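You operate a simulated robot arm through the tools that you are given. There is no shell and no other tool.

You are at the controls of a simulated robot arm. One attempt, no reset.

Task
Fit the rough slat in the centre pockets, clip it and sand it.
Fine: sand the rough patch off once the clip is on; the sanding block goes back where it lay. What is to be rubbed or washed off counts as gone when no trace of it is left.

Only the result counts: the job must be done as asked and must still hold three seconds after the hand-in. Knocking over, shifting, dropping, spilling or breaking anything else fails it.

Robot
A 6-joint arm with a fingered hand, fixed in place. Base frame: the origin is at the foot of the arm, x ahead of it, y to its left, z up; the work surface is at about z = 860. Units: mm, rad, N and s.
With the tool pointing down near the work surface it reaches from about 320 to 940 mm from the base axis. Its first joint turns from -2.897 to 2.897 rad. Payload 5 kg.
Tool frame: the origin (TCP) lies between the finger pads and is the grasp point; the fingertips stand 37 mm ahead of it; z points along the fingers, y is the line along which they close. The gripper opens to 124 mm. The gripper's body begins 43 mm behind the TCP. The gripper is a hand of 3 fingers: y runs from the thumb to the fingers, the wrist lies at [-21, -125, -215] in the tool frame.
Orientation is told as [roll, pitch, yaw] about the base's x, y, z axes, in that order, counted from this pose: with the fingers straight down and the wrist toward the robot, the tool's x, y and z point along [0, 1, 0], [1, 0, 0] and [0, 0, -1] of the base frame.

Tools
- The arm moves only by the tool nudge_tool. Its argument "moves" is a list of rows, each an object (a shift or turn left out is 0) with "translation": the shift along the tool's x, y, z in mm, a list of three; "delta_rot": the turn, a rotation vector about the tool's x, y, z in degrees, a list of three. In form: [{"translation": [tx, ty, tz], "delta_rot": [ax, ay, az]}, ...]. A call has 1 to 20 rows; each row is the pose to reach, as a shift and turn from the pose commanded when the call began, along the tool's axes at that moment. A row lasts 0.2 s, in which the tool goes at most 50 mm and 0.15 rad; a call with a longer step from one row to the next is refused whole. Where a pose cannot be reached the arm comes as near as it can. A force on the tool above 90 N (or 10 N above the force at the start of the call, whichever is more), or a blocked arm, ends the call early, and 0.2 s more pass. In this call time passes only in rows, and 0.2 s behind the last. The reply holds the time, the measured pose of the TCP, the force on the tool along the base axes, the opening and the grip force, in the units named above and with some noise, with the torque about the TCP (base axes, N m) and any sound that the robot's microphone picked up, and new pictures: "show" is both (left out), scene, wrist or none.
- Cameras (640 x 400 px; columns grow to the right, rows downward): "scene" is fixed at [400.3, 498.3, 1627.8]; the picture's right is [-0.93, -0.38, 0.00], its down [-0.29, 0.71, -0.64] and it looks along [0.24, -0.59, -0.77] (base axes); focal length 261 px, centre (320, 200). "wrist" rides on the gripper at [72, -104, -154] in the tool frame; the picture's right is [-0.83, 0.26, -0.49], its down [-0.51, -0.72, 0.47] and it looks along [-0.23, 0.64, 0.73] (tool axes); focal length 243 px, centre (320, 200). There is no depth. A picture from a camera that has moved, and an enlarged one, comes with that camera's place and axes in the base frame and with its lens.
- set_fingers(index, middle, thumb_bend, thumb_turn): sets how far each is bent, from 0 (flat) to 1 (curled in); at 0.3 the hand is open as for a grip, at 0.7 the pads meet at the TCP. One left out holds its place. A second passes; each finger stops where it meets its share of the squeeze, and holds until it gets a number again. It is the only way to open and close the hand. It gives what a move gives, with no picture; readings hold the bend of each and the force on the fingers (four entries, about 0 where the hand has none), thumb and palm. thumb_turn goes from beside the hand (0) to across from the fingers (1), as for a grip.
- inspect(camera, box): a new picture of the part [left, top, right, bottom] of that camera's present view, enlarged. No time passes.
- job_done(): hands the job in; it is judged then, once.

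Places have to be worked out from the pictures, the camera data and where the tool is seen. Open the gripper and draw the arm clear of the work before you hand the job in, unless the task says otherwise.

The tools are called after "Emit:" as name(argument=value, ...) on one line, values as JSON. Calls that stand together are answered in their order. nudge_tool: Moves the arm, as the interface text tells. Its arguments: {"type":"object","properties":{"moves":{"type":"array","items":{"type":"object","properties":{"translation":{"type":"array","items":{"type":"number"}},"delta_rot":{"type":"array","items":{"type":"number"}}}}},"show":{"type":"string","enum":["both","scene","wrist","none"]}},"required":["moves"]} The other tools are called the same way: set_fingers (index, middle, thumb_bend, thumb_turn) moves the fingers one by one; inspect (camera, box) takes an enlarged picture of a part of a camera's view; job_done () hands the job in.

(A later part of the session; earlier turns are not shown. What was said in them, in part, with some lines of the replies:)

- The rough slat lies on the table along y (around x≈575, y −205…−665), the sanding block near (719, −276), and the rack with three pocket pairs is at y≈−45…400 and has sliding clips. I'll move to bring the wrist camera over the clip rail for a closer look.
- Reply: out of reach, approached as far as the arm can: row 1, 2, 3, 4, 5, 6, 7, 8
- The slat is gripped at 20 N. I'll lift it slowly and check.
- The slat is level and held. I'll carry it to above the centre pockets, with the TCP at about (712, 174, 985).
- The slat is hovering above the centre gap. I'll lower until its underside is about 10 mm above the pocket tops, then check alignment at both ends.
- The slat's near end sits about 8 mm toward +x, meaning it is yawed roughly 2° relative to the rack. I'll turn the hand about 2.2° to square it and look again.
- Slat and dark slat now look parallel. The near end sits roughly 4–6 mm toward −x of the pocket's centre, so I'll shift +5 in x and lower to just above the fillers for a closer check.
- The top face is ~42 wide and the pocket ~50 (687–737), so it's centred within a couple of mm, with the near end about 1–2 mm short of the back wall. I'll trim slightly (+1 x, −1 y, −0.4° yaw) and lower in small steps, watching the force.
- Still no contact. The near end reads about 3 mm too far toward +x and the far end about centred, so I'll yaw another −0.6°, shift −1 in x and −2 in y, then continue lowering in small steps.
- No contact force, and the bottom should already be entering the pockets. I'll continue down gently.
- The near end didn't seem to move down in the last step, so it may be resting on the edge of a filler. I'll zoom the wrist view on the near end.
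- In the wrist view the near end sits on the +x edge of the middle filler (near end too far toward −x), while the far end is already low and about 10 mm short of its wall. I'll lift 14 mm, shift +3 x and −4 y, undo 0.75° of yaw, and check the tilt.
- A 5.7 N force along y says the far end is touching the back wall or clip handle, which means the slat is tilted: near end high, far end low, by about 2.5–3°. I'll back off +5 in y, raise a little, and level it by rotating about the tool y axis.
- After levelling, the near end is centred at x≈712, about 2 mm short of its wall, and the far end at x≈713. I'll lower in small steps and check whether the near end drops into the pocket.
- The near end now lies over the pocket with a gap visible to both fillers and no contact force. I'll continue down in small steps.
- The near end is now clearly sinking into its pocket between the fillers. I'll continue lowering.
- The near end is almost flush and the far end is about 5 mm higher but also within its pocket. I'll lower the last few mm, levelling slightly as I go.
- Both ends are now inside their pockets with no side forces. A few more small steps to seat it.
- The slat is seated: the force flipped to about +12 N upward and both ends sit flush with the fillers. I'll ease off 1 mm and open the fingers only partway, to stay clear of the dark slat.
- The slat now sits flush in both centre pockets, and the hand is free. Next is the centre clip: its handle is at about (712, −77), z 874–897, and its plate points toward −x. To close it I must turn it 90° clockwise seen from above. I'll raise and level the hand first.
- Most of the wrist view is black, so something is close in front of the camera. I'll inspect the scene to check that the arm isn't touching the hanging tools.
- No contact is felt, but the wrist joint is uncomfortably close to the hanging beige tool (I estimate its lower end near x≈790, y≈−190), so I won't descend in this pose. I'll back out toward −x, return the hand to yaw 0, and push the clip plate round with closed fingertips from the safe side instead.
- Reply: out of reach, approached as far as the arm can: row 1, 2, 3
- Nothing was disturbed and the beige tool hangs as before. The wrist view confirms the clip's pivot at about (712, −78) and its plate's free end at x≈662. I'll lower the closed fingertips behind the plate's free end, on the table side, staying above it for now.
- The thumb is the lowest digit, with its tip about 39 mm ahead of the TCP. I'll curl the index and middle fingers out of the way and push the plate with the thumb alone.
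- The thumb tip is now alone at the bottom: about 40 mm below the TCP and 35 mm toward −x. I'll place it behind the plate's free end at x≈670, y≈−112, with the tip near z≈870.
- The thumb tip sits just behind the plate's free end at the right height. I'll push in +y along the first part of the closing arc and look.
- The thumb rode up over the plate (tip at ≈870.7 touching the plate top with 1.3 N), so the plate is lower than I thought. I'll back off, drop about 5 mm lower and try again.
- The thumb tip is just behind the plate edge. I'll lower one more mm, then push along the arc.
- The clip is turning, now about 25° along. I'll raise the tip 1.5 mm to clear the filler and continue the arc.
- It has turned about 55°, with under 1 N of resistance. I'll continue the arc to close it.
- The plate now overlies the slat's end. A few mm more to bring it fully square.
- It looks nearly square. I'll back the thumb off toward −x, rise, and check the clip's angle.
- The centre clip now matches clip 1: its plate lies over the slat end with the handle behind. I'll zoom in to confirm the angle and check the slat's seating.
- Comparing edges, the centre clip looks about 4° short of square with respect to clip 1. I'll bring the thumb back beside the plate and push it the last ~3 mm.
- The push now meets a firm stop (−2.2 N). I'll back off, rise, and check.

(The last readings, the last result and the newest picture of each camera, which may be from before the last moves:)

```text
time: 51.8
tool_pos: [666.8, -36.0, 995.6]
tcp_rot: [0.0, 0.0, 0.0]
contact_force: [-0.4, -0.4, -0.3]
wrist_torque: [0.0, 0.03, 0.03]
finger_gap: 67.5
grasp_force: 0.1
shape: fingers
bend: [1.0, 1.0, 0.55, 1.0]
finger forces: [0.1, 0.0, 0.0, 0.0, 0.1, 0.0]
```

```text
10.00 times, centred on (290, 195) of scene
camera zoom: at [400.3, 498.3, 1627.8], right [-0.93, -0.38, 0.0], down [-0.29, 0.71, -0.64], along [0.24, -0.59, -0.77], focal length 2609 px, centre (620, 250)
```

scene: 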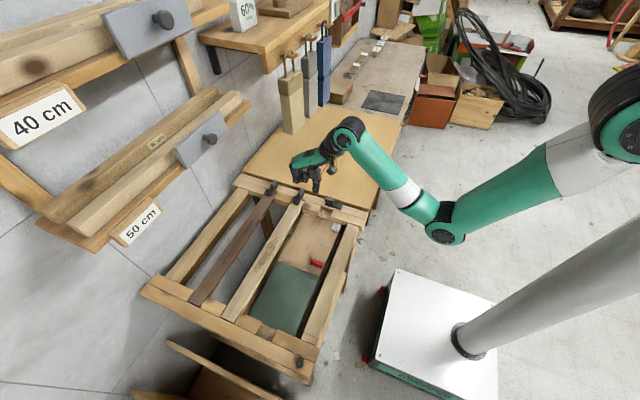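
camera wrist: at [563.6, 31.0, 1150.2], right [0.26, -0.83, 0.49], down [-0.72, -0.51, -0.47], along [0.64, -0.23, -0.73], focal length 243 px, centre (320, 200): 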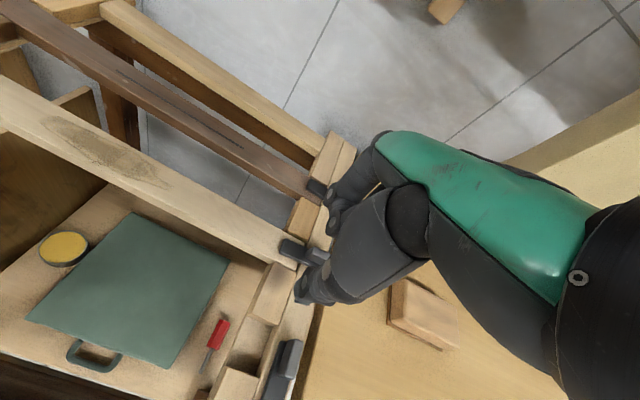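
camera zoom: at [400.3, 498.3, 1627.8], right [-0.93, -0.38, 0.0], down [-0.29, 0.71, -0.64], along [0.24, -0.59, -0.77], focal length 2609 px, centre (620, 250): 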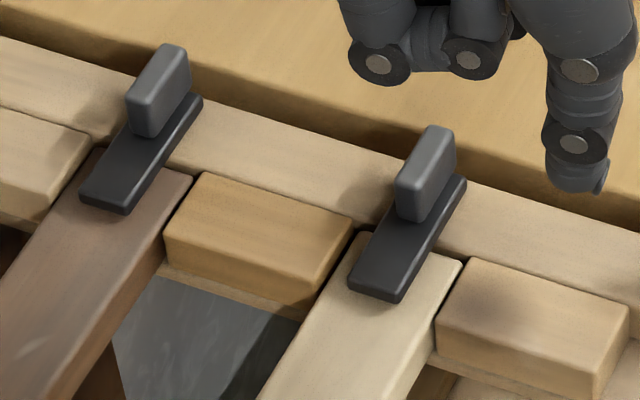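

The centre clip is now fully square, like clip 1. Next is the sanding block; I'll inspect it closely to get its pose, and remember where it lies so I can return it.

Emit:
inspect(camera="scene", box=[295, 140, 345, 180])

Emit:
nudge_tool(moves=[{"translation": [-30, -20, -15]}, {"translation": [-65, -40, -30]}, {"translation": [-100, -60, -45]}, {"translation": [-135, -70, -50]}, {"translation": [-170, -80, -50]}], show="wrist")

Emit:
inspect(camera="scene", box=[295, 140, 345, 180])

```text
10.00 times, centred on (320, 160) of scene
camera zoom: at [400.3, 498.3, 1627.8], right [-0.93, -0.38, 0.0], down [-0.29, 0.71, -0.64], along [0.24, -0.59, -0.77], focal length 2609 px, centre (320, 600)
```

zoom: 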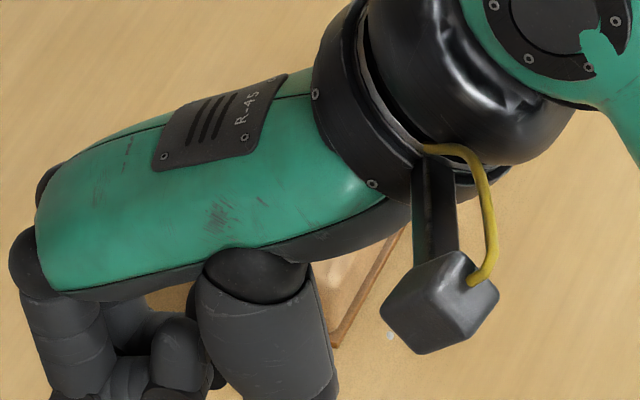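

```text
time: 53.0
tool_pos: [587.8, -206.4, 1045.4]
tcp_rot: [0.0, -0.001, 0.0]
contact_force: [-0.1, -0.6, 0.7]
wrist_torque: [-0.06, 0.01, 0.02]
finger_gap: 67.6
grasp_force: 0.1
shape: fingers
bend: [1.0, 1.0, 0.55, 1.0]
finger forces: [0.1, 0.0, 0.0, 0.0, 0.0, 0.0]
camera wrist: at [481.9, -134.9, 1200.1], right [0.26, -0.83, 0.49], down [-0.72, -0.51, -0.47], along [0.64, -0.23, -0.73], focal length 243 px, centre (320, 200)
```

wrist: 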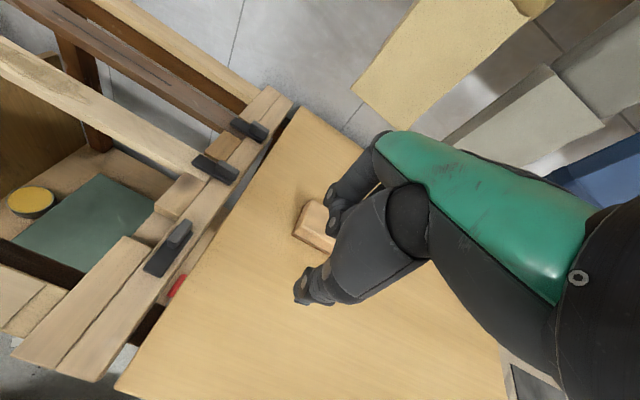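

```text
10.00 times, centred on (320, 160) of scene
camera zoom: at [400.3, 498.3, 1627.8], right [-0.93, -0.38, 0.0], down [-0.29, 0.71, -0.64], along [0.24, -0.59, -0.77], focal length 2609 px, centre (320, 600)
```

zoom: 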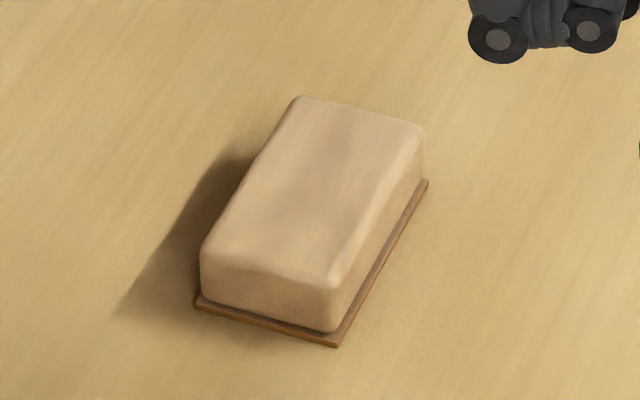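

The block is 65×110 mm, axis-aligned, centred at about (717, −273), with its top at z≈892. The beige hanging tool's near face is at x≈765, y −247…−167, and its bottom is at z≈1072, so near the block I must keep the TCP below about z=965. I'll open the hand and approach low from −x.

Emit:
set_fingers(index=0.4, middle=0.4, thumb_bend=0.4)

Emit:
nudge_tool(moves=[{"translation": [-25, 10, 25]}, {"translation": [-50, 20, 50]}, {"translation": [-67, 32, 75]}, {"translation": [-67, 50, 92]}], show="both")

Emit:
inspect(camera="scene", box=[285, 110, 365, 180])

```text
time: 54.0
tool_pos: [588.3, -206.0, 1046.3]
tcp_rot: [0.001, 0.001, -0.002]
contact_force: [0.5, -0.3, 0.0]
wrist_torque: [-0.01, 0.01, -0.01]
finger_gap: 98.1
grasp_force: 0.1
shape: fingers
bend: [0.4, 0.4, 0.4, 0.99]
finger forces: [0.1, 0.1, 0.0, 0.0, 0.1, 0.0]
```

```text
time: 55.0
tool_pos: [637.2, -275.4, 954.1]
tcp_rot: [0.001, 0.001, 0.001]
contact_force: [-1.2, -0.1, 0.3]
wrist_torque: [0.02, -0.01, -0.02]
finger_gap: 98.0
grasp_force: 0.1
shape: fingers
bend: [0.4, 0.4, 0.4, 0.99]
finger forces: [0.1, 0.0, 0.0, 0.0, 0.1, 0.1]
camera wrist: at [532.2, -202.3, 1108.0], right [0.26, -0.83, 0.49], down [-0.72, -0.51, -0.47], along [0.64, -0.23, -0.73], focal length 243 px, centre (320, 200)
```

scene: 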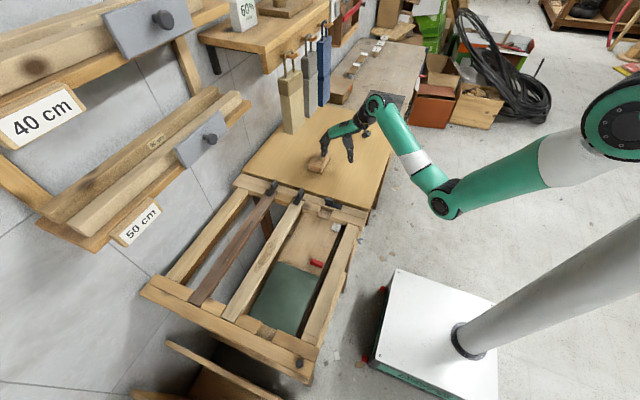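
wrist: 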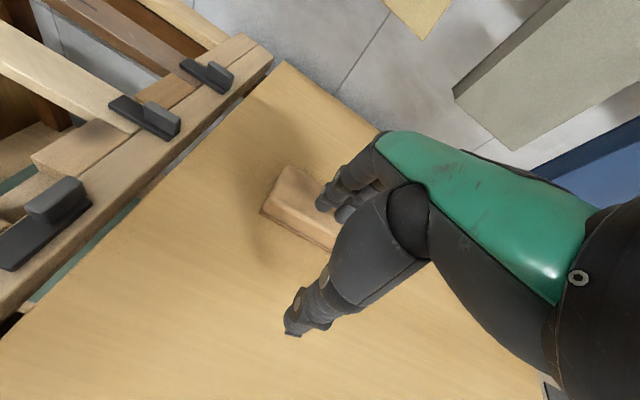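

```text
5.71 times, centred on (325, 145) of scene
camera zoom: at [400.3, 498.3, 1627.8], right [-0.93, -0.38, 0.0], down [-0.29, 0.71, -0.64], along [0.24, -0.59, -0.77], focal length 1491 px, centre (291, 514)
```

zoom: 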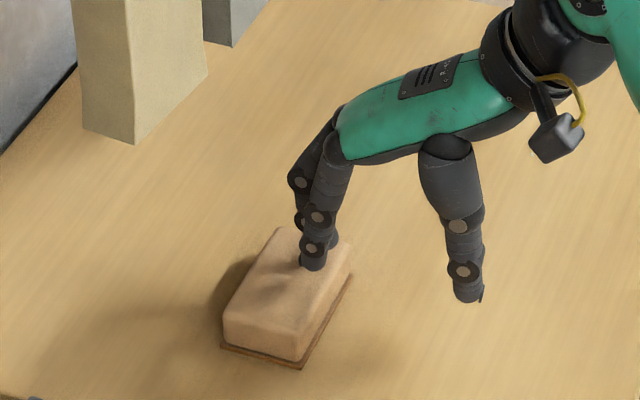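

Hanging tools' bottoms are at z≈1072, so I'll slide in lower, at z≈943, until I'm centred over the block.

Emit:
nudge_tool(moves=[{"translation": [0, 0, 11]}, {"translation": [1, 27, 11]}, {"translation": [2, 54, 11]}, {"translation": [2, 80, 11]}], show="wrist")

Emit:
inspect(camera="scene", box=[285, 110, 365, 180])

Emit:
inspect(camera="wrist", box=[240, 40, 600, 330])

```text
time: 56.0
tool_pos: [717.8, -272.0, 944.0]
tcp_rot: [0.0, -0.001, 0.002]
contact_force: [0.6, -0.5, -0.5]
wrist_torque: [-0.02, 0.0, 0.06]
finger_gap: 98.2
grasp_force: 0.1
shape: fingers
bend: [0.4, 0.4, 0.4, 0.99]
finger forces: [0.0, 0.1, 0.0, 0.0, 0.1, 0.0]
camera wrist: at [612.3, -199.6, 1098.0], right [0.26, -0.83, 0.49], down [-0.72, -0.51, -0.47], along [0.64, -0.23, -0.73], focal length 243 px, centre (320, 200)
```

wrist: 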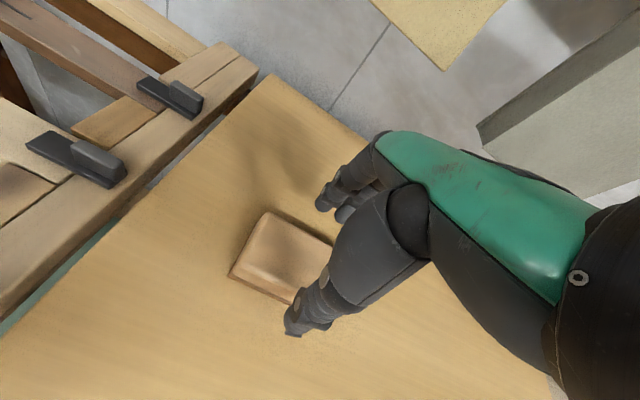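

```text
5.71 times, centred on (325, 145) of scene
camera zoom: at [400.3, 498.3, 1627.8], right [-0.93, -0.38, 0.0], down [-0.29, 0.71, -0.64], along [0.24, -0.59, -0.77], focal length 1491 px, centre (291, 514)
```

zoom: 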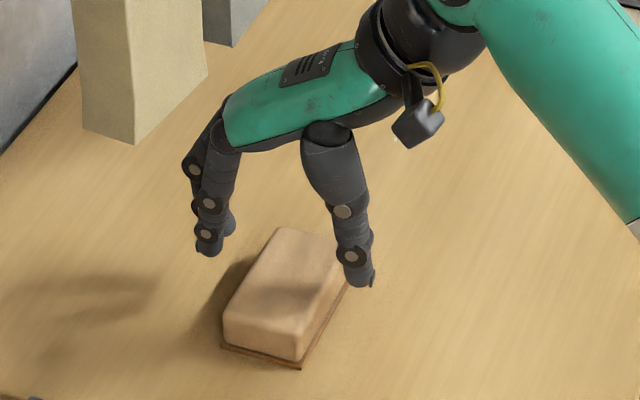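

```text
1.38 times, centred on (420, 185) of wrist
camera zoom: at [612.3, -199.6, 1098.0], right [0.26, -0.83, 0.49], down [-0.72, -0.51, -0.47], along [0.64, -0.23, -0.73], focal length 335 px, centre (182, 221)
```

zoom: 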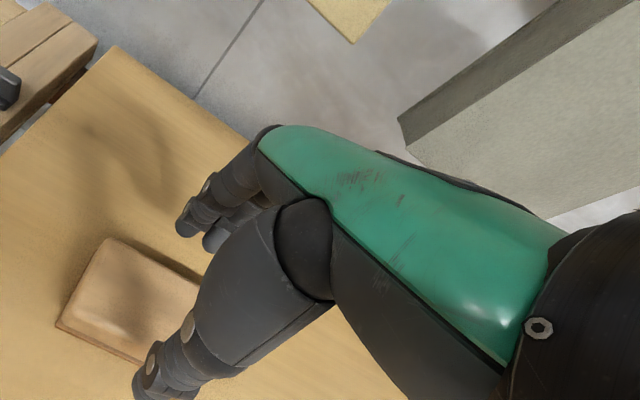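

The hand straddles the block symmetrically (tips x≈660 and 774, block 684–749). I'll descend so the tips come just above the base pad, then grip.

Emit:
nudge_tool(moves=[{"translation": [0, 0, 13]}, {"translation": [0, 0, 26]}, {"translation": [0, 0, 37]}], show="none")

Emit:
set_fingers(index=0.7, middle=0.7, thumb_bend=0.7)

Emit:
inspect(camera="scene", box=[285, 120, 355, 180])

```text
time: 56.8
tool_pos: [719.0, -273.4, 906.4]
tcp_rot: [0.001, 0.001, -0.001]
contact_force: [0.6, -0.2, -0.6]
wrist_torque: [0.01, 0.01, 0.03]
finger_gap: 98.0
grasp_force: 0.0
shape: fingers
bend: [0.4, 0.4, 0.4, 0.99]
finger forces: [0.0, 0.0, 0.1, 0.0, 0.0, 0.1]
```

```text
time: 57.8
tool_pos: [717.5, -271.7, 906.2]
tcp_rot: [-0.001, 0.0, -0.001]
contact_force: [0.8, -0.7, 1.0]
wrist_torque: [-0.06, -0.09, 0.01]
finger_gap: 64.6
grasp_force: 22.4
shape: fingers
bend: [0.54, 0.56, 0.52, 1.0]
finger forces: [11.2, 11.5, 0.0, 0.0, 21.8, 0.1]
```

```text
6.67 times, centred on (320, 150) of scene
camera zoom: at [400.3, 498.3, 1627.8], right [-0.93, -0.38, 0.0], down [-0.29, 0.71, -0.64], along [0.24, -0.59, -0.77], focal length 1739 px, centre (320, 533)
```

zoom: 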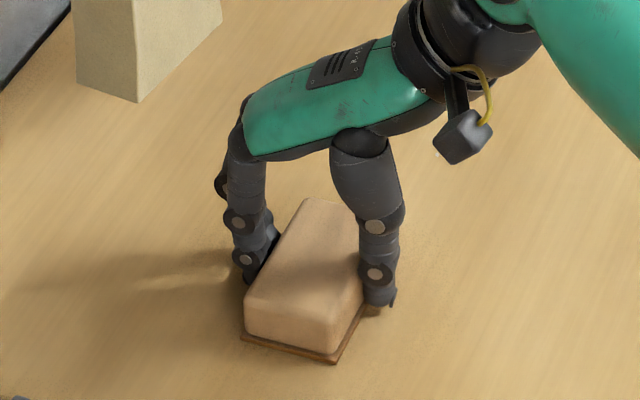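

The block is gripped with 22 N and hasn't shifted. I'll lift it 40 mm, retreat toward −x from under the hanging tools, then rise.

Emit:
nudge_tool(moves=[{"translation": [0, 0, -10]}, {"translation": [0, 0, -25]}, {"translation": [0, 0, -38]}, {"translation": [0, -25, -38]}, {"translation": [0, -55, -38]}, {"translation": [0, -80, -45]}, {"translation": [0, -85, -70]}], show="both")

Emit:
inspect(camera="scene", box=[285, 110, 365, 180])

```text
time: 59.4
tool_pos: [632.6, -271.9, 978.3]
tcp_rot: [0.001, 0.0, 0.0]
contact_force: [-0.9, -0.7, -0.5]
wrist_torque: [0.0, 0.01, 0.0]
finger_gap: 64.6
grasp_force: 21.7
shape: fingers
bend: [0.54, 0.56, 0.52, 1.0]
finger forces: [11.1, 10.8, 0.0, 0.0, 21.9, 0.0]
camera wrist: at [527.4, -200.6, 1132.1], right [0.26, -0.83, 0.49], down [-0.72, -0.51, -0.47], along [0.64, -0.23, -0.73], focal length 243 px, centre (320, 200)
```

scene: 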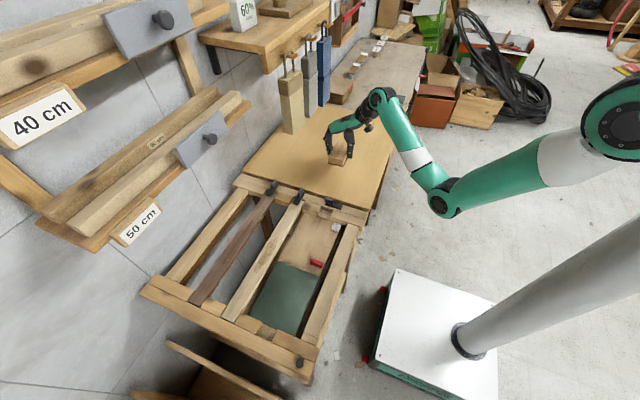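
wrist: 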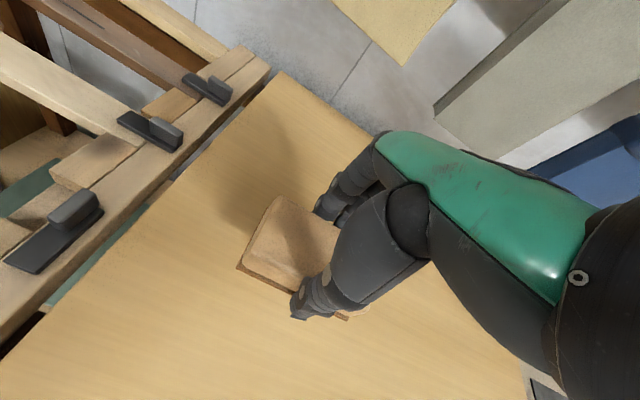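

```text
5.71 times, centred on (325, 145) of scene
camera zoom: at [400.3, 498.3, 1627.8], right [-0.93, -0.38, 0.0], down [-0.29, 0.71, -0.64], along [0.24, -0.59, -0.77], focal length 1491 px, centre (291, 514)
```

zoom: 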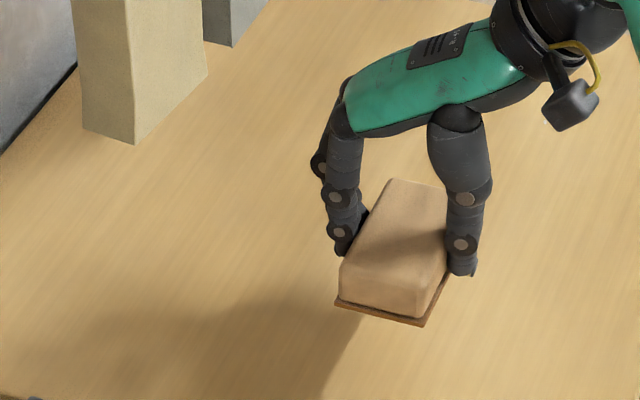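

The block is held level. I'll carry it above the patch at about (713, 192), keeping its underside at z≈930, well above the clips.

Emit:
nudge_tool(moves=[{"translation": [20, 2, -5]}, {"translation": [55, 8, -5]}, {"translation": [95, 15, -5]}, {"translation": [135, 22, -5]}, {"translation": [175, 30, -5]}, {"translation": [215, 37, -5]}, {"translation": [255, 44, -5]}, {"translation": [295, 51, -5]}, {"translation": [335, 58, -5]}, {"translation": [375, 65, -5]}, {"translation": [415, 72, -5]}, {"translation": [447, 78, -5]}, {"translation": [464, 80, 0]}], show="both")

Emit:
inspect(camera="scene", box=[190, 180, 330, 310])

```text
time: 62.2
tool_pos: [710.1, 193.7, 975.9]
tcp_rot: [0.0, 0.0, 0.0]
contact_force: [0.8, 0.1, -1.3]
wrist_torque: [0.0, 0.02, 0.02]
finger_gap: 64.3
grasp_force: 21.7
shape: fingers
bend: [0.54, 0.56, 0.52, 1.0]
finger forces: [11.0, 10.6, 0.0, 0.1, 21.7, 0.0]
camera wrist: at [606.5, 264.7, 1130.0], right [0.26, -0.83, 0.49], down [-0.72, -0.51, -0.47], along [0.64, -0.23, -0.73], focal length 243 px, centre (320, 200)
```

scene: 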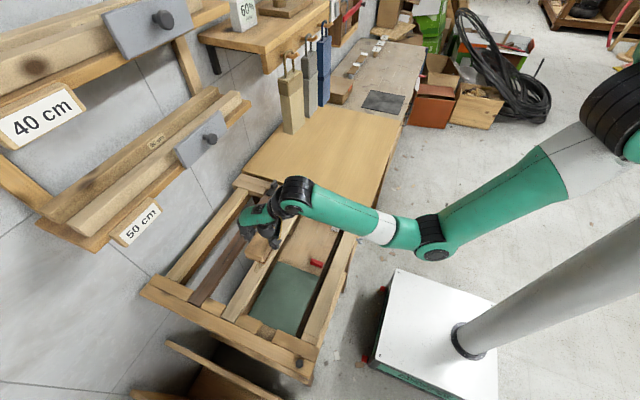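
wrist: 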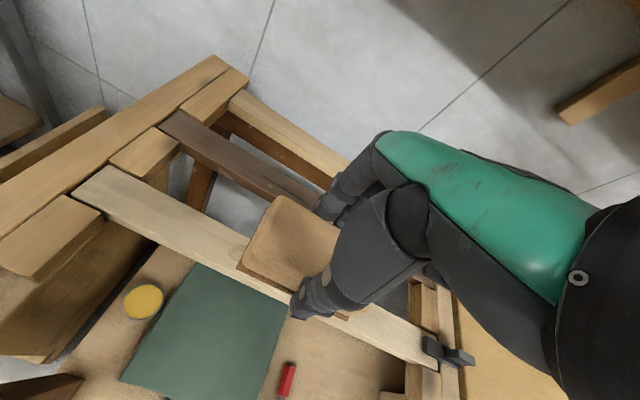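

```text
3.08 times, centred on (260, 245) of scene
camera zoom: at [400.3, 498.3, 1627.8], right [-0.93, -0.38, 0.0], down [-0.29, 0.71, -0.64], along [0.24, -0.59, -0.77], focal length 803 px, centre (505, 62)
```

zoom: 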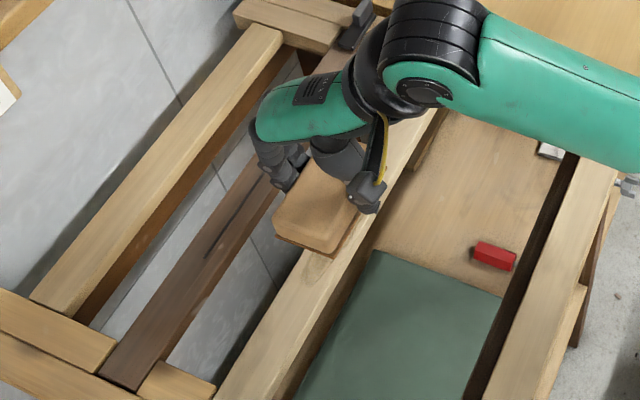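

The block is over the patch. I'll lower to just above the slat and then feel for contact.

Emit:
nudge_tool(moves=[{"translation": [0, 0, 20]}, {"translation": [0, 0, 40]}, {"translation": [0, 0, 55]}], show="none")

Emit:
nudge_tool(moves=[{"translation": [0, 0, 2]}, {"translation": [0, 0, 4]}, {"translation": [0, 0, 6]}], show="wrist")

Emit:
inspect(camera="scene", box=[210, 200, 300, 280])

```text
time: 63.0
tool_pos: [712.2, 192.5, 920.8]
tcp_rot: [0.002, 0.0, -0.001]
contact_force: [-0.3, 0.4, -0.9]
wrist_torque: [-0.02, -0.03, 0.01]
finger_gap: 64.4
grasp_force: 21.3
shape: fingers
bend: [0.54, 0.56, 0.52, 1.0]
finger forces: [10.9, 10.6, 0.0, 0.1, 21.7, 0.0]
```

```text
time: 63.8
tool_pos: [711.7, 191.8, 914.4]
tcp_rot: [0.0, 0.0, -0.001]
contact_force: [0.3, -0.1, -1.7]
wrist_torque: [0.01, 0.0, -0.01]
finger_gap: 64.4
grasp_force: 22.0
shape: fingers
bend: [0.54, 0.56, 0.52, 1.0]
finger forces: [10.9, 10.5, 0.0, 0.0, 21.8, 0.0]
camera wrist: at [606.8, 264.2, 1069.5], right [0.26, -0.83, 0.49], down [-0.72, -0.51, -0.47], along [0.64, -0.23, -0.73], focal length 243 px, centre (320, 200)
```

wrist: 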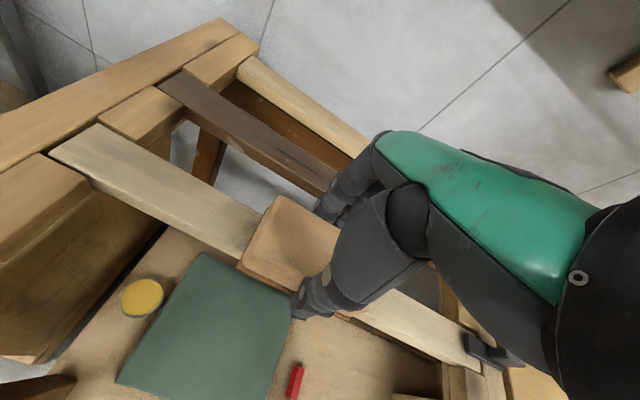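

```text
5.00 times, centred on (255, 240) of scene
camera zoom: at [400.3, 498.3, 1627.8], right [-0.93, -0.38, 0.0], down [-0.29, 0.71, -0.64], along [0.24, -0.59, -0.77], focal length 1304 px, centre (645, 0)
```

zoom: 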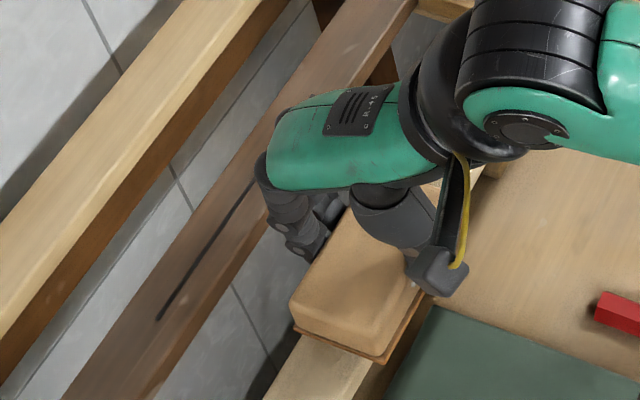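

No contact yet; I'll continue in finer steps.

Emit:
nudge_tool(moves=[{"translation": [0, 0, 1]}, {"translation": [0, 0, 2]}, {"translation": [0, 0, 3]}], show="none")

Emit:
nudge_tool(moves=[{"translation": [0, 0, 1]}, {"translation": [0, 0, 2]}], show="none")

```text
time: 64.6
tool_pos: [711.3, 192.0, 912.4]
tcp_rot: [0.001, 0.0, 0.001]
contact_force: [0.2, 0.2, -1.6]
wrist_torque: [0.0, -0.01, -0.03]
finger_gap: 64.4
grasp_force: 21.6
shape: fingers
bend: [0.54, 0.56, 0.52, 1.0]
finger forces: [11.1, 10.7, 0.0, 0.0, 21.7, 0.0]
```

```text
time: 65.2
tool_pos: [711.7, 191.9, 910.8]
tcp_rot: [0.001, 0.0, 0.001]
contact_force: [0.4, -0.1, -1.3]
wrist_torque: [-0.01, 0.01, -0.01]
finger_gap: 64.4
grasp_force: 21.3
shape: fingers
bend: [0.54, 0.56, 0.52, 1.0]
finger forces: [11.1, 10.5, 0.1, 0.1, 21.7, 0.0]
```

Still hanging free at z≈910.5; lowering further.

Emit:
nudge_tool(moves=[{"translation": [0, 0, 1]}, {"translation": [0, 0, 2]}], show="none")

Emit:
nudge_tool(moves=[{"translation": [0, 0, 1]}, {"translation": [0, 0, 2]}], show="none")

Emit:
inspect(camera="scene", box=[230, 225, 290, 275])

```text
time: 65.8
tool_pos: [713.1, 192.3, 908.7]
tcp_rot: [-0.002, 0.001, -0.001]
contact_force: [0.3, 0.0, -1.9]
wrist_torque: [0.01, -0.04, -0.02]
finger_gap: 64.6
grasp_force: 21.9
shape: fingers
bend: [0.54, 0.56, 0.52, 1.0]
finger forces: [11.0, 10.6, 0.0, 0.0, 21.6, 0.1]
```

```text
time: 66.4
tool_pos: [712.2, 191.9, 907.0]
tcp_rot: [0.0, 0.0, 0.0]
contact_force: [-0.2, -0.6, -1.8]
wrist_torque: [0.02, 0.01, 0.03]
finger_gap: 64.4
grasp_force: 20.8
shape: fingers
bend: [0.54, 0.56, 0.52, 1.0]
finger forces: [11.1, 10.5, 0.0, 0.0, 21.7, 0.0]
```

```text
8.00 times, centred on (260, 250) of scene
camera zoom: at [400.3, 498.3, 1627.8], right [-0.93, -0.38, 0.0], down [-0.29, 0.71, -0.64], along [0.24, -0.59, -0.77], focal length 2087 px, centre (800, -200)
```

zoom: 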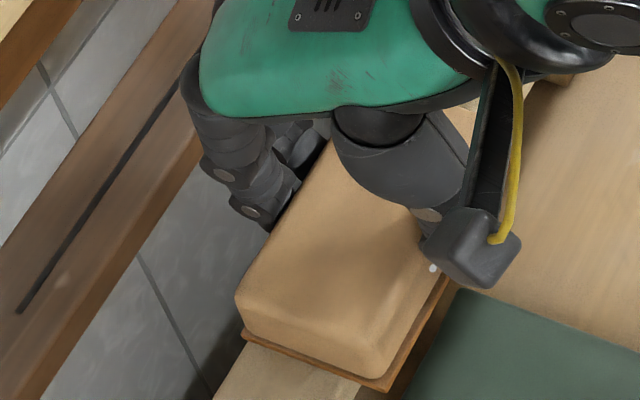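

Seating the slat 23 mm lower than where I gripped it on the table puts its top nearer z≈856, so contact should come at TCP ≈902–905. Continuing.

Emit:
nudge_tool(moves=[{"translation": [0, 0, 1]}, {"translation": [0, 0, 2]}], show="none")

Emit:
nudge_tool(moves=[{"translation": [0, 0, 1]}, {"translation": [0, 0, 2]}], show="none")

```text
time: 67.0
tool_pos: [712.4, 192.5, 906.4]
tcp_rot: [0.0, -0.002, 0.0]
contact_force: [-1.1, 0.1, 4.2]
wrist_torque: [-0.11, -0.08, 0.0]
finger_gap: 64.5
grasp_force: 21.9
shape: fingers
bend: [0.55, 0.56, 0.52, 1.0]
finger forces: [10.9, 10.9, 0.0, 0.0, 22.6, 0.0]
```

```text
time: 67.6
tool_pos: [711.7, 192.4, 904.5]
tcp_rot: [0.004, -0.004, -0.001]
contact_force: [-0.2, 0.6, 12.4]
wrist_torque: [-0.1, -0.23, -0.06]
finger_gap: 64.5
grasp_force: 23.3
shape: fingers
bend: [0.55, 0.56, 0.52, 1.0]
finger forces: [11.2, 11.6, 0.0, 0.0, 23.8, 0.0]
```

Contact: 12 N downward on the slat. I'll ease off 1 mm and rub back and forth along the slat, about ±45 mm.

Emit:
nudge_tool(moves=[{"translation": [-15, 0, -1]}, {"translation": [-30, 0, -1]}, {"translation": [-45, 0, -1]}, {"translation": [-25, 0, -1]}, {"translation": [-5, 0, -1]}, {"translation": [15, 0, -1]}, {"translation": [30, 0, -1]}, {"translation": [45, 0, -1]}, {"translation": [25, 0, -1]}, {"translation": [5, 0, -1]}, {"translation": [-15, 0, -1]}, {"translation": [-30, 0, -1]}, {"translation": [-45, 0, -1]}, {"translation": [-25, 0, -1]}, {"translation": [-5, 0, -1]}, {"translation": [15, 0, -1]}, {"translation": [30, 0, -1]}, {"translation": [45, 0, -1]}, {"translation": [20, 0, -1]}, {"translation": [0, 0, -1]}], show="wrist")

Emit:
inspect(camera="scene", box=[190, 190, 310, 310])

```text
time: 71.8
tool_pos: [712.0, 193.2, 904.3]
tcp_rot: [-0.001, -0.002, -0.001]
contact_force: [-0.5, 2.6, 12.1]
wrist_torque: [0.0, -0.24, 0.08]
finger_gap: 64.5
grasp_force: 23.4
shape: fingers
bend: [0.55, 0.56, 0.52, 1.0]
finger forces: [11.3, 11.5, 0.0, 0.0, 24.2, 0.0]
camera wrist: at [605.9, 263.9, 1057.8], right [0.26, -0.83, 0.49], down [-0.72, -0.51, -0.47], along [0.64, -0.23, -0.73], focal length 243 px, centre (320, 200)
```

wrist: 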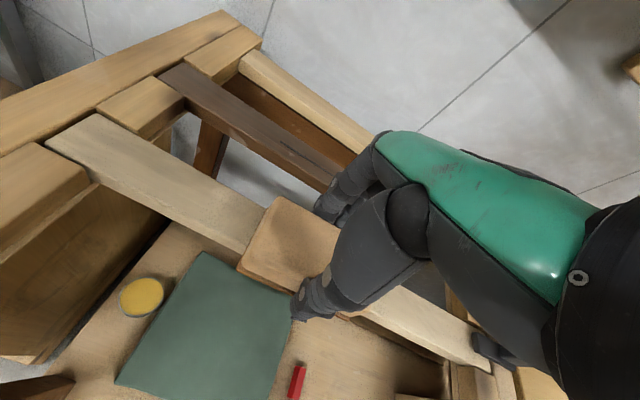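

```text
3.33 times, centred on (250, 250) of scene
camera zoom: at [400.3, 498.3, 1627.8], right [-0.93, -0.38, 0.0], down [-0.29, 0.71, -0.64], along [0.24, -0.59, -0.77], focal length 870 px, centre (553, 33)
```

zoom: 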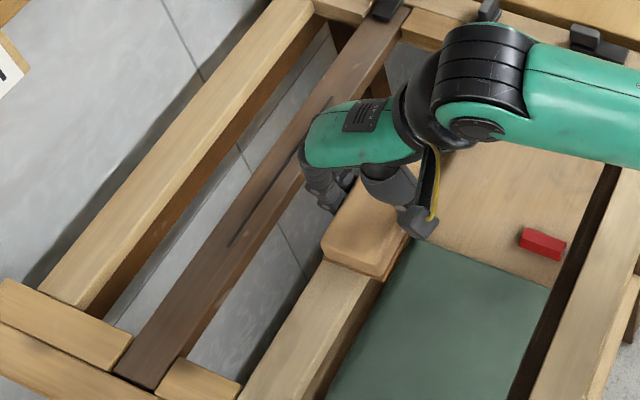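

The strokes went smoothly. I'll do another set with a longer range, then lift and move aside to inspect the patch.

Emit:
nudge_tool(moves=[{"translation": [-20, 0, 0]}, {"translation": [-40, 0, 0]}, {"translation": [-60, 0, 0]}, {"translation": [-38, 0, 0]}, {"translation": [-16, 0, 0]}, {"translation": [6, 0, 0]}, {"translation": [28, 0, 0]}, {"translation": [45, 0, 0]}, {"translation": [60, 0, 0]}, {"translation": [38, 0, 0]}, {"translation": [16, 0, 0]}, {"translation": [-6, 0, 0]}, {"translation": [-28, 0, 0]}, {"translation": [-45, 0, 0]}, {"translation": [-60, 0, 0]}, {"translation": [-38, 0, 0]}, {"translation": [-16, 0, 0]}, {"translation": [6, 0, 0]}, {"translation": [28, 0, 0]}, {"translation": [50, 0, 0]}], show="none")

Emit:
nudge_tool(moves=[{"translation": [0, 0, -15]}, {"translation": [0, -15, -40]}, {"translation": [-30, -40, -60]}, {"translation": [-70, -65, -75]}, {"translation": [-110, -70, -80]}], show="both")

Emit:
inspect(camera="scene", box=[210, 190, 310, 300])

Emit:
inspect(camera="wrist", box=[60, 60, 400, 300])

```text
time: 76.0
tool_pos: [711.3, 242.4, 905.2]
tcp_rot: [0.0, -0.001, 0.001]
contact_force: [0.7, -1.8, 6.3]
wrist_torque: [-0.13, -0.19, -0.08]
finger_gap: 64.5
grasp_force: 23.0
shape: fingers
bend: [0.55, 0.56, 0.52, 1.0]
finger forces: [11.7, 10.8, 0.1, 0.1, 23.3, 0.0]
```

```text
time: 77.2
tool_pos: [642.6, 131.0, 984.2]
tcp_rot: [0.001, 0.0, 0.001]
contact_force: [-0.5, 0.2, -1.6]
wrist_torque: [-0.03, -0.01, -0.01]
finger_gap: 64.7
grasp_force: 21.3
shape: fingers
bend: [0.55, 0.56, 0.52, 1.0]
finger forces: [10.9, 10.2, 0.0, 0.1, 22.0, 0.0]
camera wrist: at [537.3, 203.3, 1138.5], right [0.26, -0.83, 0.49], down [-0.72, -0.51, -0.47], along [0.64, -0.23, -0.73], focal length 243 px, centre (320, 200)
```

scene: 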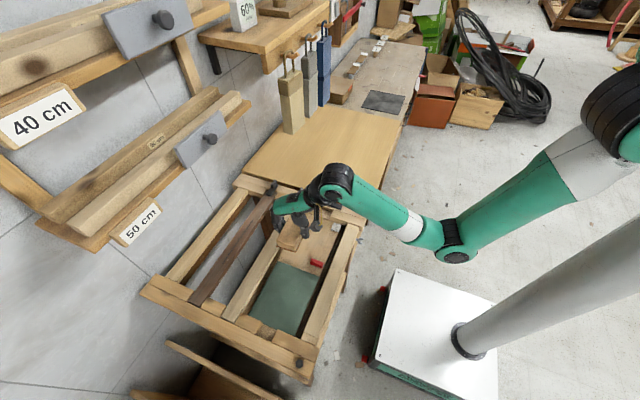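
wrist: 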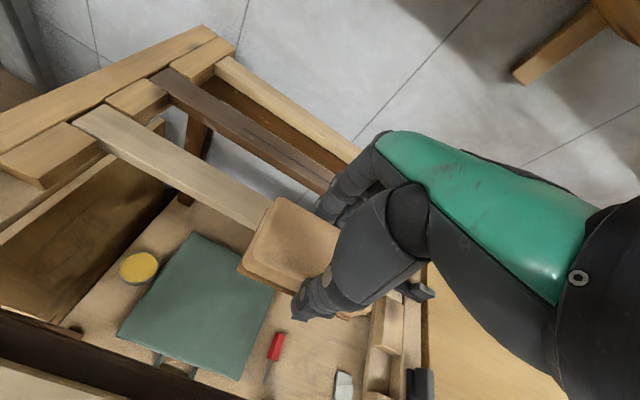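

```text
3.64 times, centred on (260, 245) of scene
camera zoom: at [400.3, 498.3, 1627.8], right [-0.93, -0.38, 0.0], down [-0.29, 0.71, -0.64], along [0.24, -0.59, -0.77], focal length 949 px, centre (538, 36)
```

zoom: 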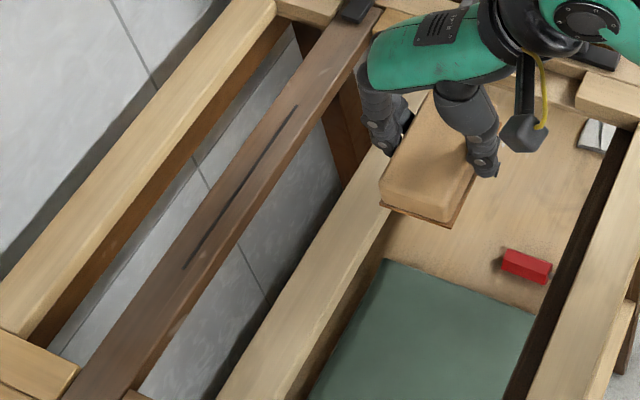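

```text
1.67 times, centred on (230, 180) of wrist
camera zoom: at [537.3, 203.3, 1138.5], right [0.26, -0.83, 0.49], down [-0.72, -0.51, -0.47], along [0.64, -0.23, -0.73], focal length 404 px, centre (470, 233)
```

zoom: 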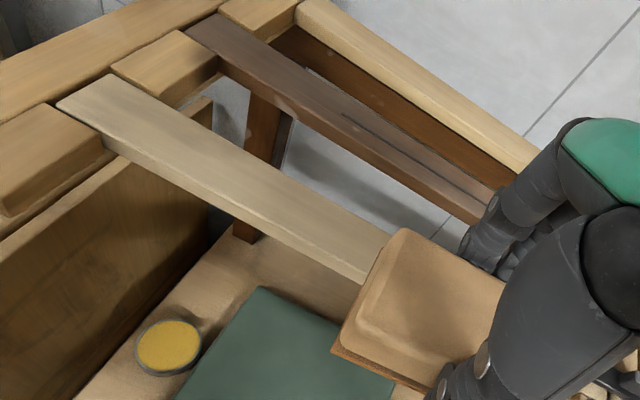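

The visible part of the patch area looks clean. I'll move the block back toward the table so the whole slat can be inspected before I set it down.

Emit:
nudge_tool(moves=[{"translation": [-35, 0, 0]}, {"translation": [-75, 0, 0]}, {"translation": [-115, 0, 0]}, {"translation": [-155, -2, 0]}, {"translation": [-195, -4, 0]}, {"translation": [-235, -6, 0]}, {"translation": [-275, -8, 0]}, {"translation": [-310, -10, 0]}, {"translation": [-330, -10, 0]}], show="wrist")

Emit:
inspect(camera="scene", box=[215, 195, 305, 295])

Emit:
inspect(camera="scene", box=[240, 210, 290, 270])

Emit:
inspect(camera="scene", box=[255, 170, 345, 230])

```text
time: 79.2
tool_pos: [631.0, -199.1, 983.5]
tcp_rot: [0.001, 0.0, -0.001]
contact_force: [0.1, 0.9, -0.4]
wrist_torque: [0.0, -0.04, -0.01]
finger_gap: 64.3
grasp_force: 21.1
shape: fingers
bend: [0.55, 0.56, 0.52, 1.0]
finger forces: [10.9, 10.1, 0.0, 0.0, 21.6, 0.0]
camera wrist: at [527.3, -126.1, 1138.4], right [0.26, -0.83, 0.49], down [-0.72, -0.51, -0.47], along [0.64, -0.23, -0.73], focal length 243 px, centre (320, 200)
```

wrist: 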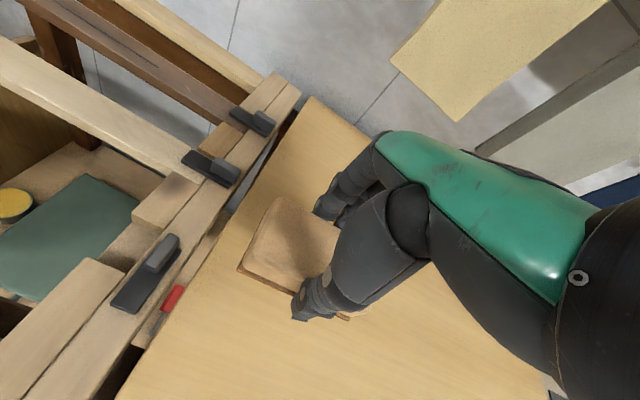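

```text
4.00 times, centred on (260, 245) of scene
camera zoom: at [400.3, 498.3, 1627.8], right [-0.93, -0.38, 0.0], down [-0.29, 0.71, -0.64], along [0.24, -0.59, -0.77], focal length 1043 px, centre (560, 20)
```

zoom: 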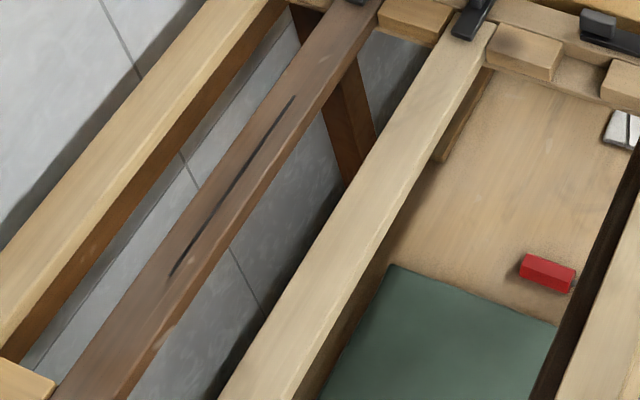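

```text
6.67 times, centred on (265, 240) of scene
camera zoom: at [400.3, 498.3, 1627.8], right [-0.93, -0.38, 0.0], down [-0.29, 0.71, -0.64], along [0.24, -0.59, -0.77], focal length 1739 px, centre (687, -67)
```

zoom: 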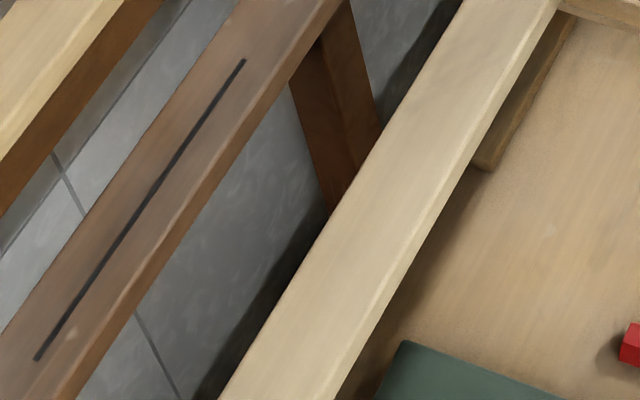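

```text
6.67 times, centred on (300, 200) of scene
camera zoom: at [400.3, 498.3, 1627.8], right [-0.93, -0.38, 0.0], down [-0.29, 0.71, -0.64], along [0.24, -0.59, -0.77], focal length 1739 px, centre (453, 200)
```

zoom: 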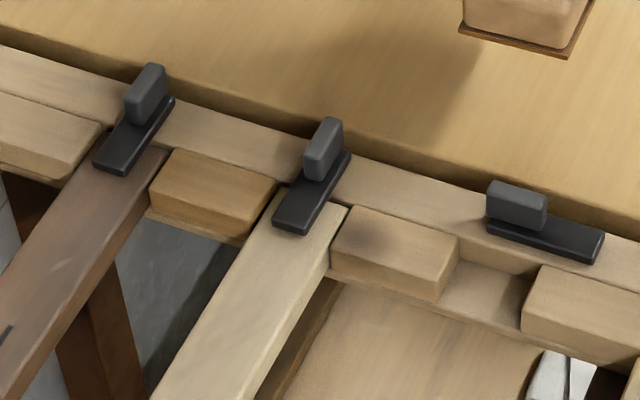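

The patch is completely gone, the slat is seated and the clip is closed. Now I'll return the block along the reverse of its path, staying low near the hanging tools.

Emit:
nudge_tool(moves=[{"translation": [-25, 0, 10]}, {"translation": [-50, 0, 20]}, {"translation": [-74, 0, 32]}, {"translation": [-74, 5, 39]}, {"translation": [-74, 30, 39]}, {"translation": [-74, 58, 39]}, {"translation": [-74, 77, 39]}, {"translation": [-74, 85, 39]}], show="scene")

Emit:
nudge_tool(moves=[{"translation": [0, 0, 10]}, {"translation": [0, 0, 20]}, {"translation": [0, 0, 28]}, {"translation": [0, 0, 33]}], show="none")

Emit:
inspect(camera="scene", box=[285, 120, 355, 180])

```text
time: 81.0
tool_pos: [717.4, -271.5, 945.3]
tcp_rot: [0.001, 0.0, 0.0]
contact_force: [-0.2, -0.1, -1.2]
wrist_torque: [-0.02, -0.03, 0.02]
finger_gap: 64.5
grasp_force: 21.3
shape: fingers
bend: [0.55, 0.56, 0.52, 1.0]
finger forces: [11.0, 10.1, 0.1, 0.0, 21.6, 0.0]
```

scene: 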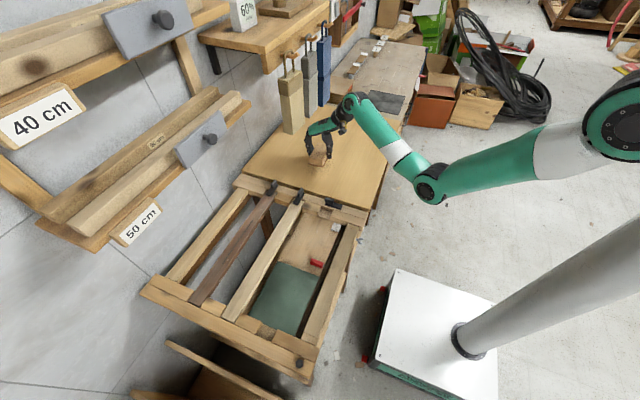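

```text
time: 82.0
tool_pos: [718.2, -272.1, 911.4]
tcp_rot: [0.0, -0.001, 0.002]
contact_force: [-0.3, 0.1, -1.0]
wrist_torque: [0.01, 0.03, -0.02]
finger_gap: 64.3
grasp_force: 21.2
shape: fingers
bend: [0.55, 0.56, 0.52, 1.0]
finger forces: [10.8, 10.1, 0.0, 0.1, 21.5, 0.1]
```

```text
6.67 times, centred on (320, 150) of scene
camera zoom: at [400.3, 498.3, 1627.8], right [-0.93, -0.38, 0.0], down [-0.29, 0.71, -0.64], along [0.24, -0.59, -0.77], focal length 1739 px, centre (320, 533)
```

zoom: 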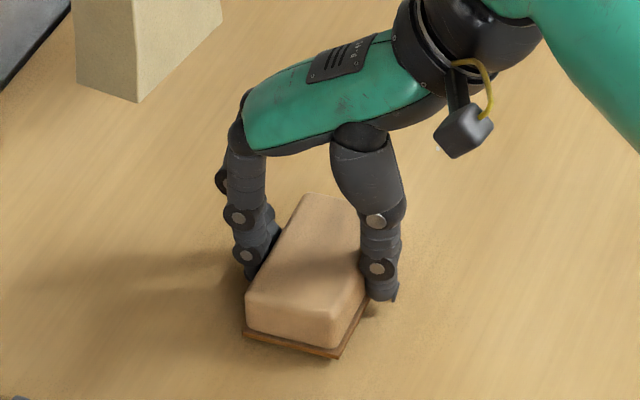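

The block is aligned over its original spot. I'll lower gently to the table.

Emit:
nudge_tool(moves=[{"translation": [0, 0, 1.5]}, {"translation": [0, 0, 3]}], show="none")

Emit:
nudge_tool(moves=[{"translation": [0, 0, 1]}, {"translation": [0, 0, 1.5]}], show="none")

```text
time: 82.6
tool_pos: [718.2, -272.0, 910.2]
tcp_rot: [-0.001, 0.0, 0.0]
contact_force: [-0.2, -0.2, -2.4]
wrist_torque: [0.02, -0.02, -0.01]
finger_gap: 64.3
grasp_force: 21.5
shape: fingers
bend: [0.55, 0.56, 0.52, 1.0]
finger forces: [10.9, 10.2, 0.1, 0.0, 21.7, 0.1]
```

```text
time: 83.2
tool_pos: [717.6, -271.8, 906.7]
tcp_rot: [0.0, 0.0, 0.0]
contact_force: [-0.2, 0.5, -1.7]
wrist_torque: [0.03, -0.01, 0.02]
finger_gap: 64.8
grasp_force: 21.0
shape: fingers
bend: [0.55, 0.56, 0.52, 1.0]
finger forces: [10.9, 10.1, 0.0, 0.0, 21.6, 0.1]
```

Not yet touching (the weight is still carried); a bit lower.

Emit:
nudge_tool(moves=[{"translation": [0, 0, 0.5]}, {"translation": [0, 0, 1]}], show="none")

Emit:
nudge_tool(moves=[{"translation": [0, 0, 0.5]}, {"translation": [0, 0, 1]}], show="none")

```text
time: 83.8
tool_pos: [717.4, -272.3, 906.9]
tcp_rot: [0.001, 0.001, 0.001]
contact_force: [-1.1, 1.4, 1.5]
wrist_torque: [0.0, -0.04, -0.02]
finger_gap: 64.6
grasp_force: 21.4
shape: fingers
bend: [0.55, 0.56, 0.52, 1.0]
finger forces: [11.0, 10.2, 0.0, 0.1, 22.0, 0.0]
```

```text
time: 84.4
tool_pos: [717.6, -272.3, 906.4]
tcp_rot: [0.001, -0.001, 0.0]
contact_force: [-2.2, 1.4, 8.3]
wrist_torque: [0.01, -0.18, -0.01]
finger_gap: 64.3
grasp_force: 22.6
shape: fingers
bend: [0.55, 0.56, 0.52, 1.0]
finger forces: [10.9, 10.4, 0.0, 0.0, 23.9, 0.1]
```

The block is on the table (+8 N). I'll ease off 1 mm and open the hand.

Emit:
nudge_tool(moves=[{"translation": [0, 0, -1]}], show="none")

Emit:
set_fingers(index=0.4, middle=0.4, thumb_bend=0.4)

Emit:
nudge_tool(moves=[{"translation": [0, 0, -12]}, {"translation": [0, 0, -26]}, {"translation": [0, 0, -38]}], show="none")

Emit:
inspect(camera="scene", box=[285, 110, 365, 180])

```text
time: 84.8
tool_pos: [717.1, -272.0, 907.7]
tcp_rot: [-0.001, 0.001, -0.001]
contact_force: [0.6, 0.6, 4.0]
wrist_torque: [-0.02, -0.2, 0.04]
finger_gap: 64.4
grasp_force: 22.6
shape: fingers
bend: [0.55, 0.56, 0.52, 1.0]
finger forces: [11.5, 10.8, 0.0, 0.1, 22.5, 0.0]
```

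```text
time: 85.8
tool_pos: [717.6, -273.4, 905.8]
tcp_rot: [0.0, -0.001, 0.0]
contact_force: [0.4, -0.3, 0.4]
wrist_torque: [0.02, 0.01, 0.02]
finger_gap: 98.0
grasp_force: 0.0
shape: fingers
bend: [0.4, 0.4, 0.4, 0.99]
finger forces: [0.0, 0.0, 0.0, 0.0, 0.0, 0.1]
```

```text
time: 86.6
tool_pos: [718.0, -271.2, 944.2]
tcp_rot: [0.001, -0.001, 0.0]
contact_force: [-0.3, -0.4, 0.1]
wrist_torque: [-0.01, -0.01, 0.0]
finger_gap: 98.0
grasp_force: 0.1
shape: fingers
bend: [0.4, 0.4, 0.4, 0.99]
finger forces: [0.1, 0.1, 0.0, 0.1, 0.0, 0.0]
```

```text
5.71 times, centred on (325, 145) of scene
camera zoom: at [400.3, 498.3, 1627.8], right [-0.93, -0.38, 0.0], down [-0.29, 0.71, -0.64], along [0.24, -0.59, -0.77], focal length 1491 px, centre (291, 514)
```

zoom: 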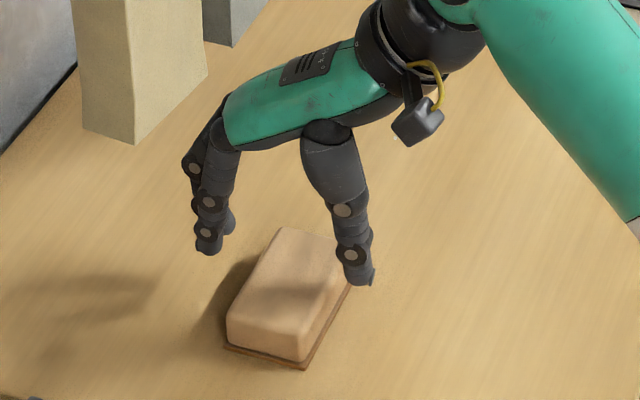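

The block is back within ~2 mm of where it lay. I'll withdraw toward −x at this height, as on the approach, and then rise clear.

Emit:
nudge_tool(moves=[{"translation": [0, -15, -3]}, {"translation": [0, -45, -3]}, {"translation": [0, -80, -6]}, {"translation": [0, -110, -25]}, {"translation": [0, -125, -60]}, {"translation": [0, -130, -100]}], show="both")

Emit:
inspect(camera="scene", box=[295, 140, 345, 180])

Emit:
inspect(camera="scene", box=[140, 165, 370, 345])

Emit:
inspect(camera="scene", box=[260, 170, 330, 225])

```text
time: 88.0
tool_pos: [585.4, -271.5, 1043.6]
tcp_rot: [0.0, 0.0, 0.002]
contact_force: [-0.2, -0.2, -0.3]
wrist_torque: [0.0, -0.02, 0.0]
finger_gap: 98.1
grasp_force: 0.2
shape: fingers
bend: [0.4, 0.4, 0.4, 0.99]
finger forces: [0.1, 0.0, 0.0, 0.0, 0.0, 0.1]
camera wrist: at [481.5, -200.1, 1197.2], right [0.26, -0.83, 0.49], down [-0.72, -0.51, -0.47], along [0.64, -0.23, -0.73], focal length 243 px, centre (320, 200)
```

scene: 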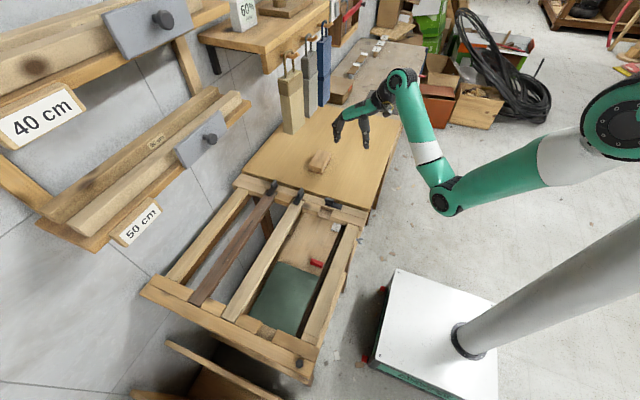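
wrist: 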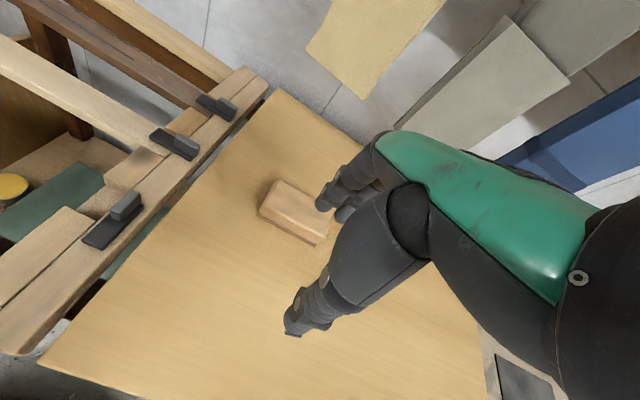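

```text
10.00 times, centred on (320, 160) of scene
camera zoom: at [400.3, 498.3, 1627.8], right [-0.93, -0.38, 0.0], down [-0.29, 0.71, -0.64], along [0.24, -0.59, -0.77], focal length 2609 px, centre (320, 600)
```

zoom: 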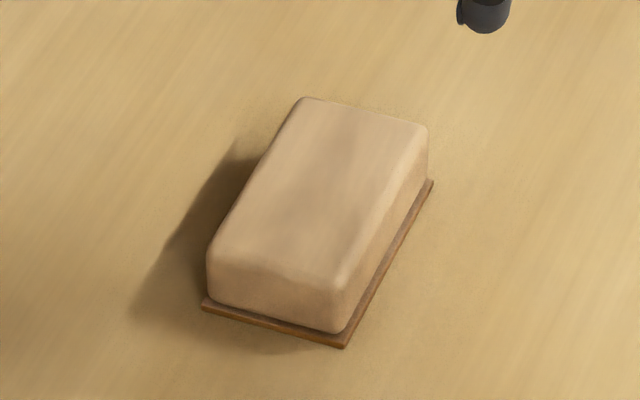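

```text
2.22 times, centred on (255, 255) of scene
camera zoom: at [400.3, 498.3, 1627.8], right [-0.93, -0.38, 0.0], down [-0.29, 0.71, -0.64], along [0.24, -0.59, -0.77], focal length 580 px, centre (464, 78)
```

zoom: 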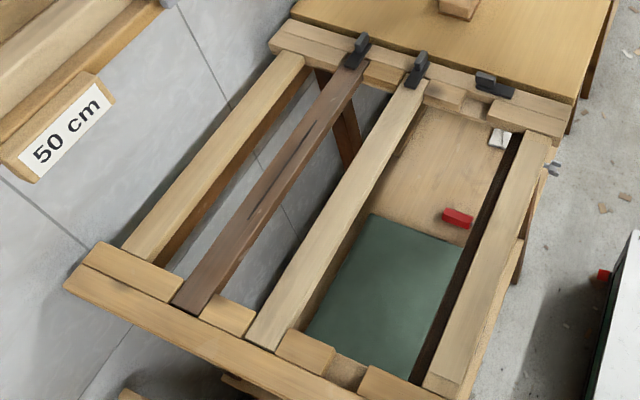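

```text
7.27 times, centred on (295, 198) of scene
camera zoom: at [400.3, 498.3, 1627.8], right [-0.93, -0.38, 0.0], down [-0.29, 0.71, -0.64], along [0.24, -0.59, -0.77], focal length 1897 px, centre (502, 218)
```

zoom: 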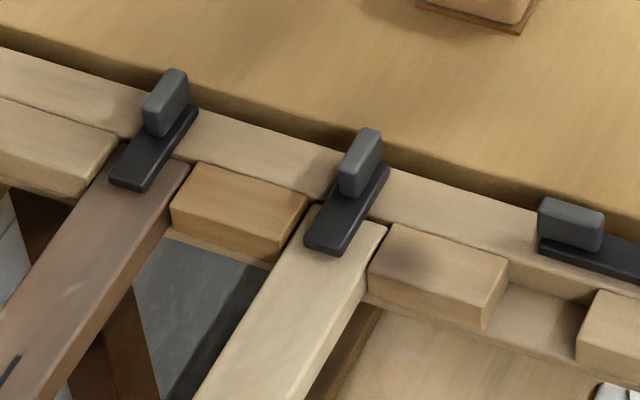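

Everything checks out: the slat is flush in both centre pockets, the clip is closed over its end and the patch is gone without trace. The block is back within about 3 mm of its spot, nothing else moved, and the hand is open and clear. I'm handing the job in.

Emit:
job_done()

```text
The job is handed in.
```

The job is handed in. The rough slat sits flush in both centre pockets, its clip is turned fully closed over the end, and I sanded the patch until no trace showed in the pictures.

The sanding block is back on the table, about 3 mm from where it first lay. The pictures show nothing else moved. The hand is open and drawn back clear of the work. The hand-in gave no verdict, so I don't know yet whether it passed.
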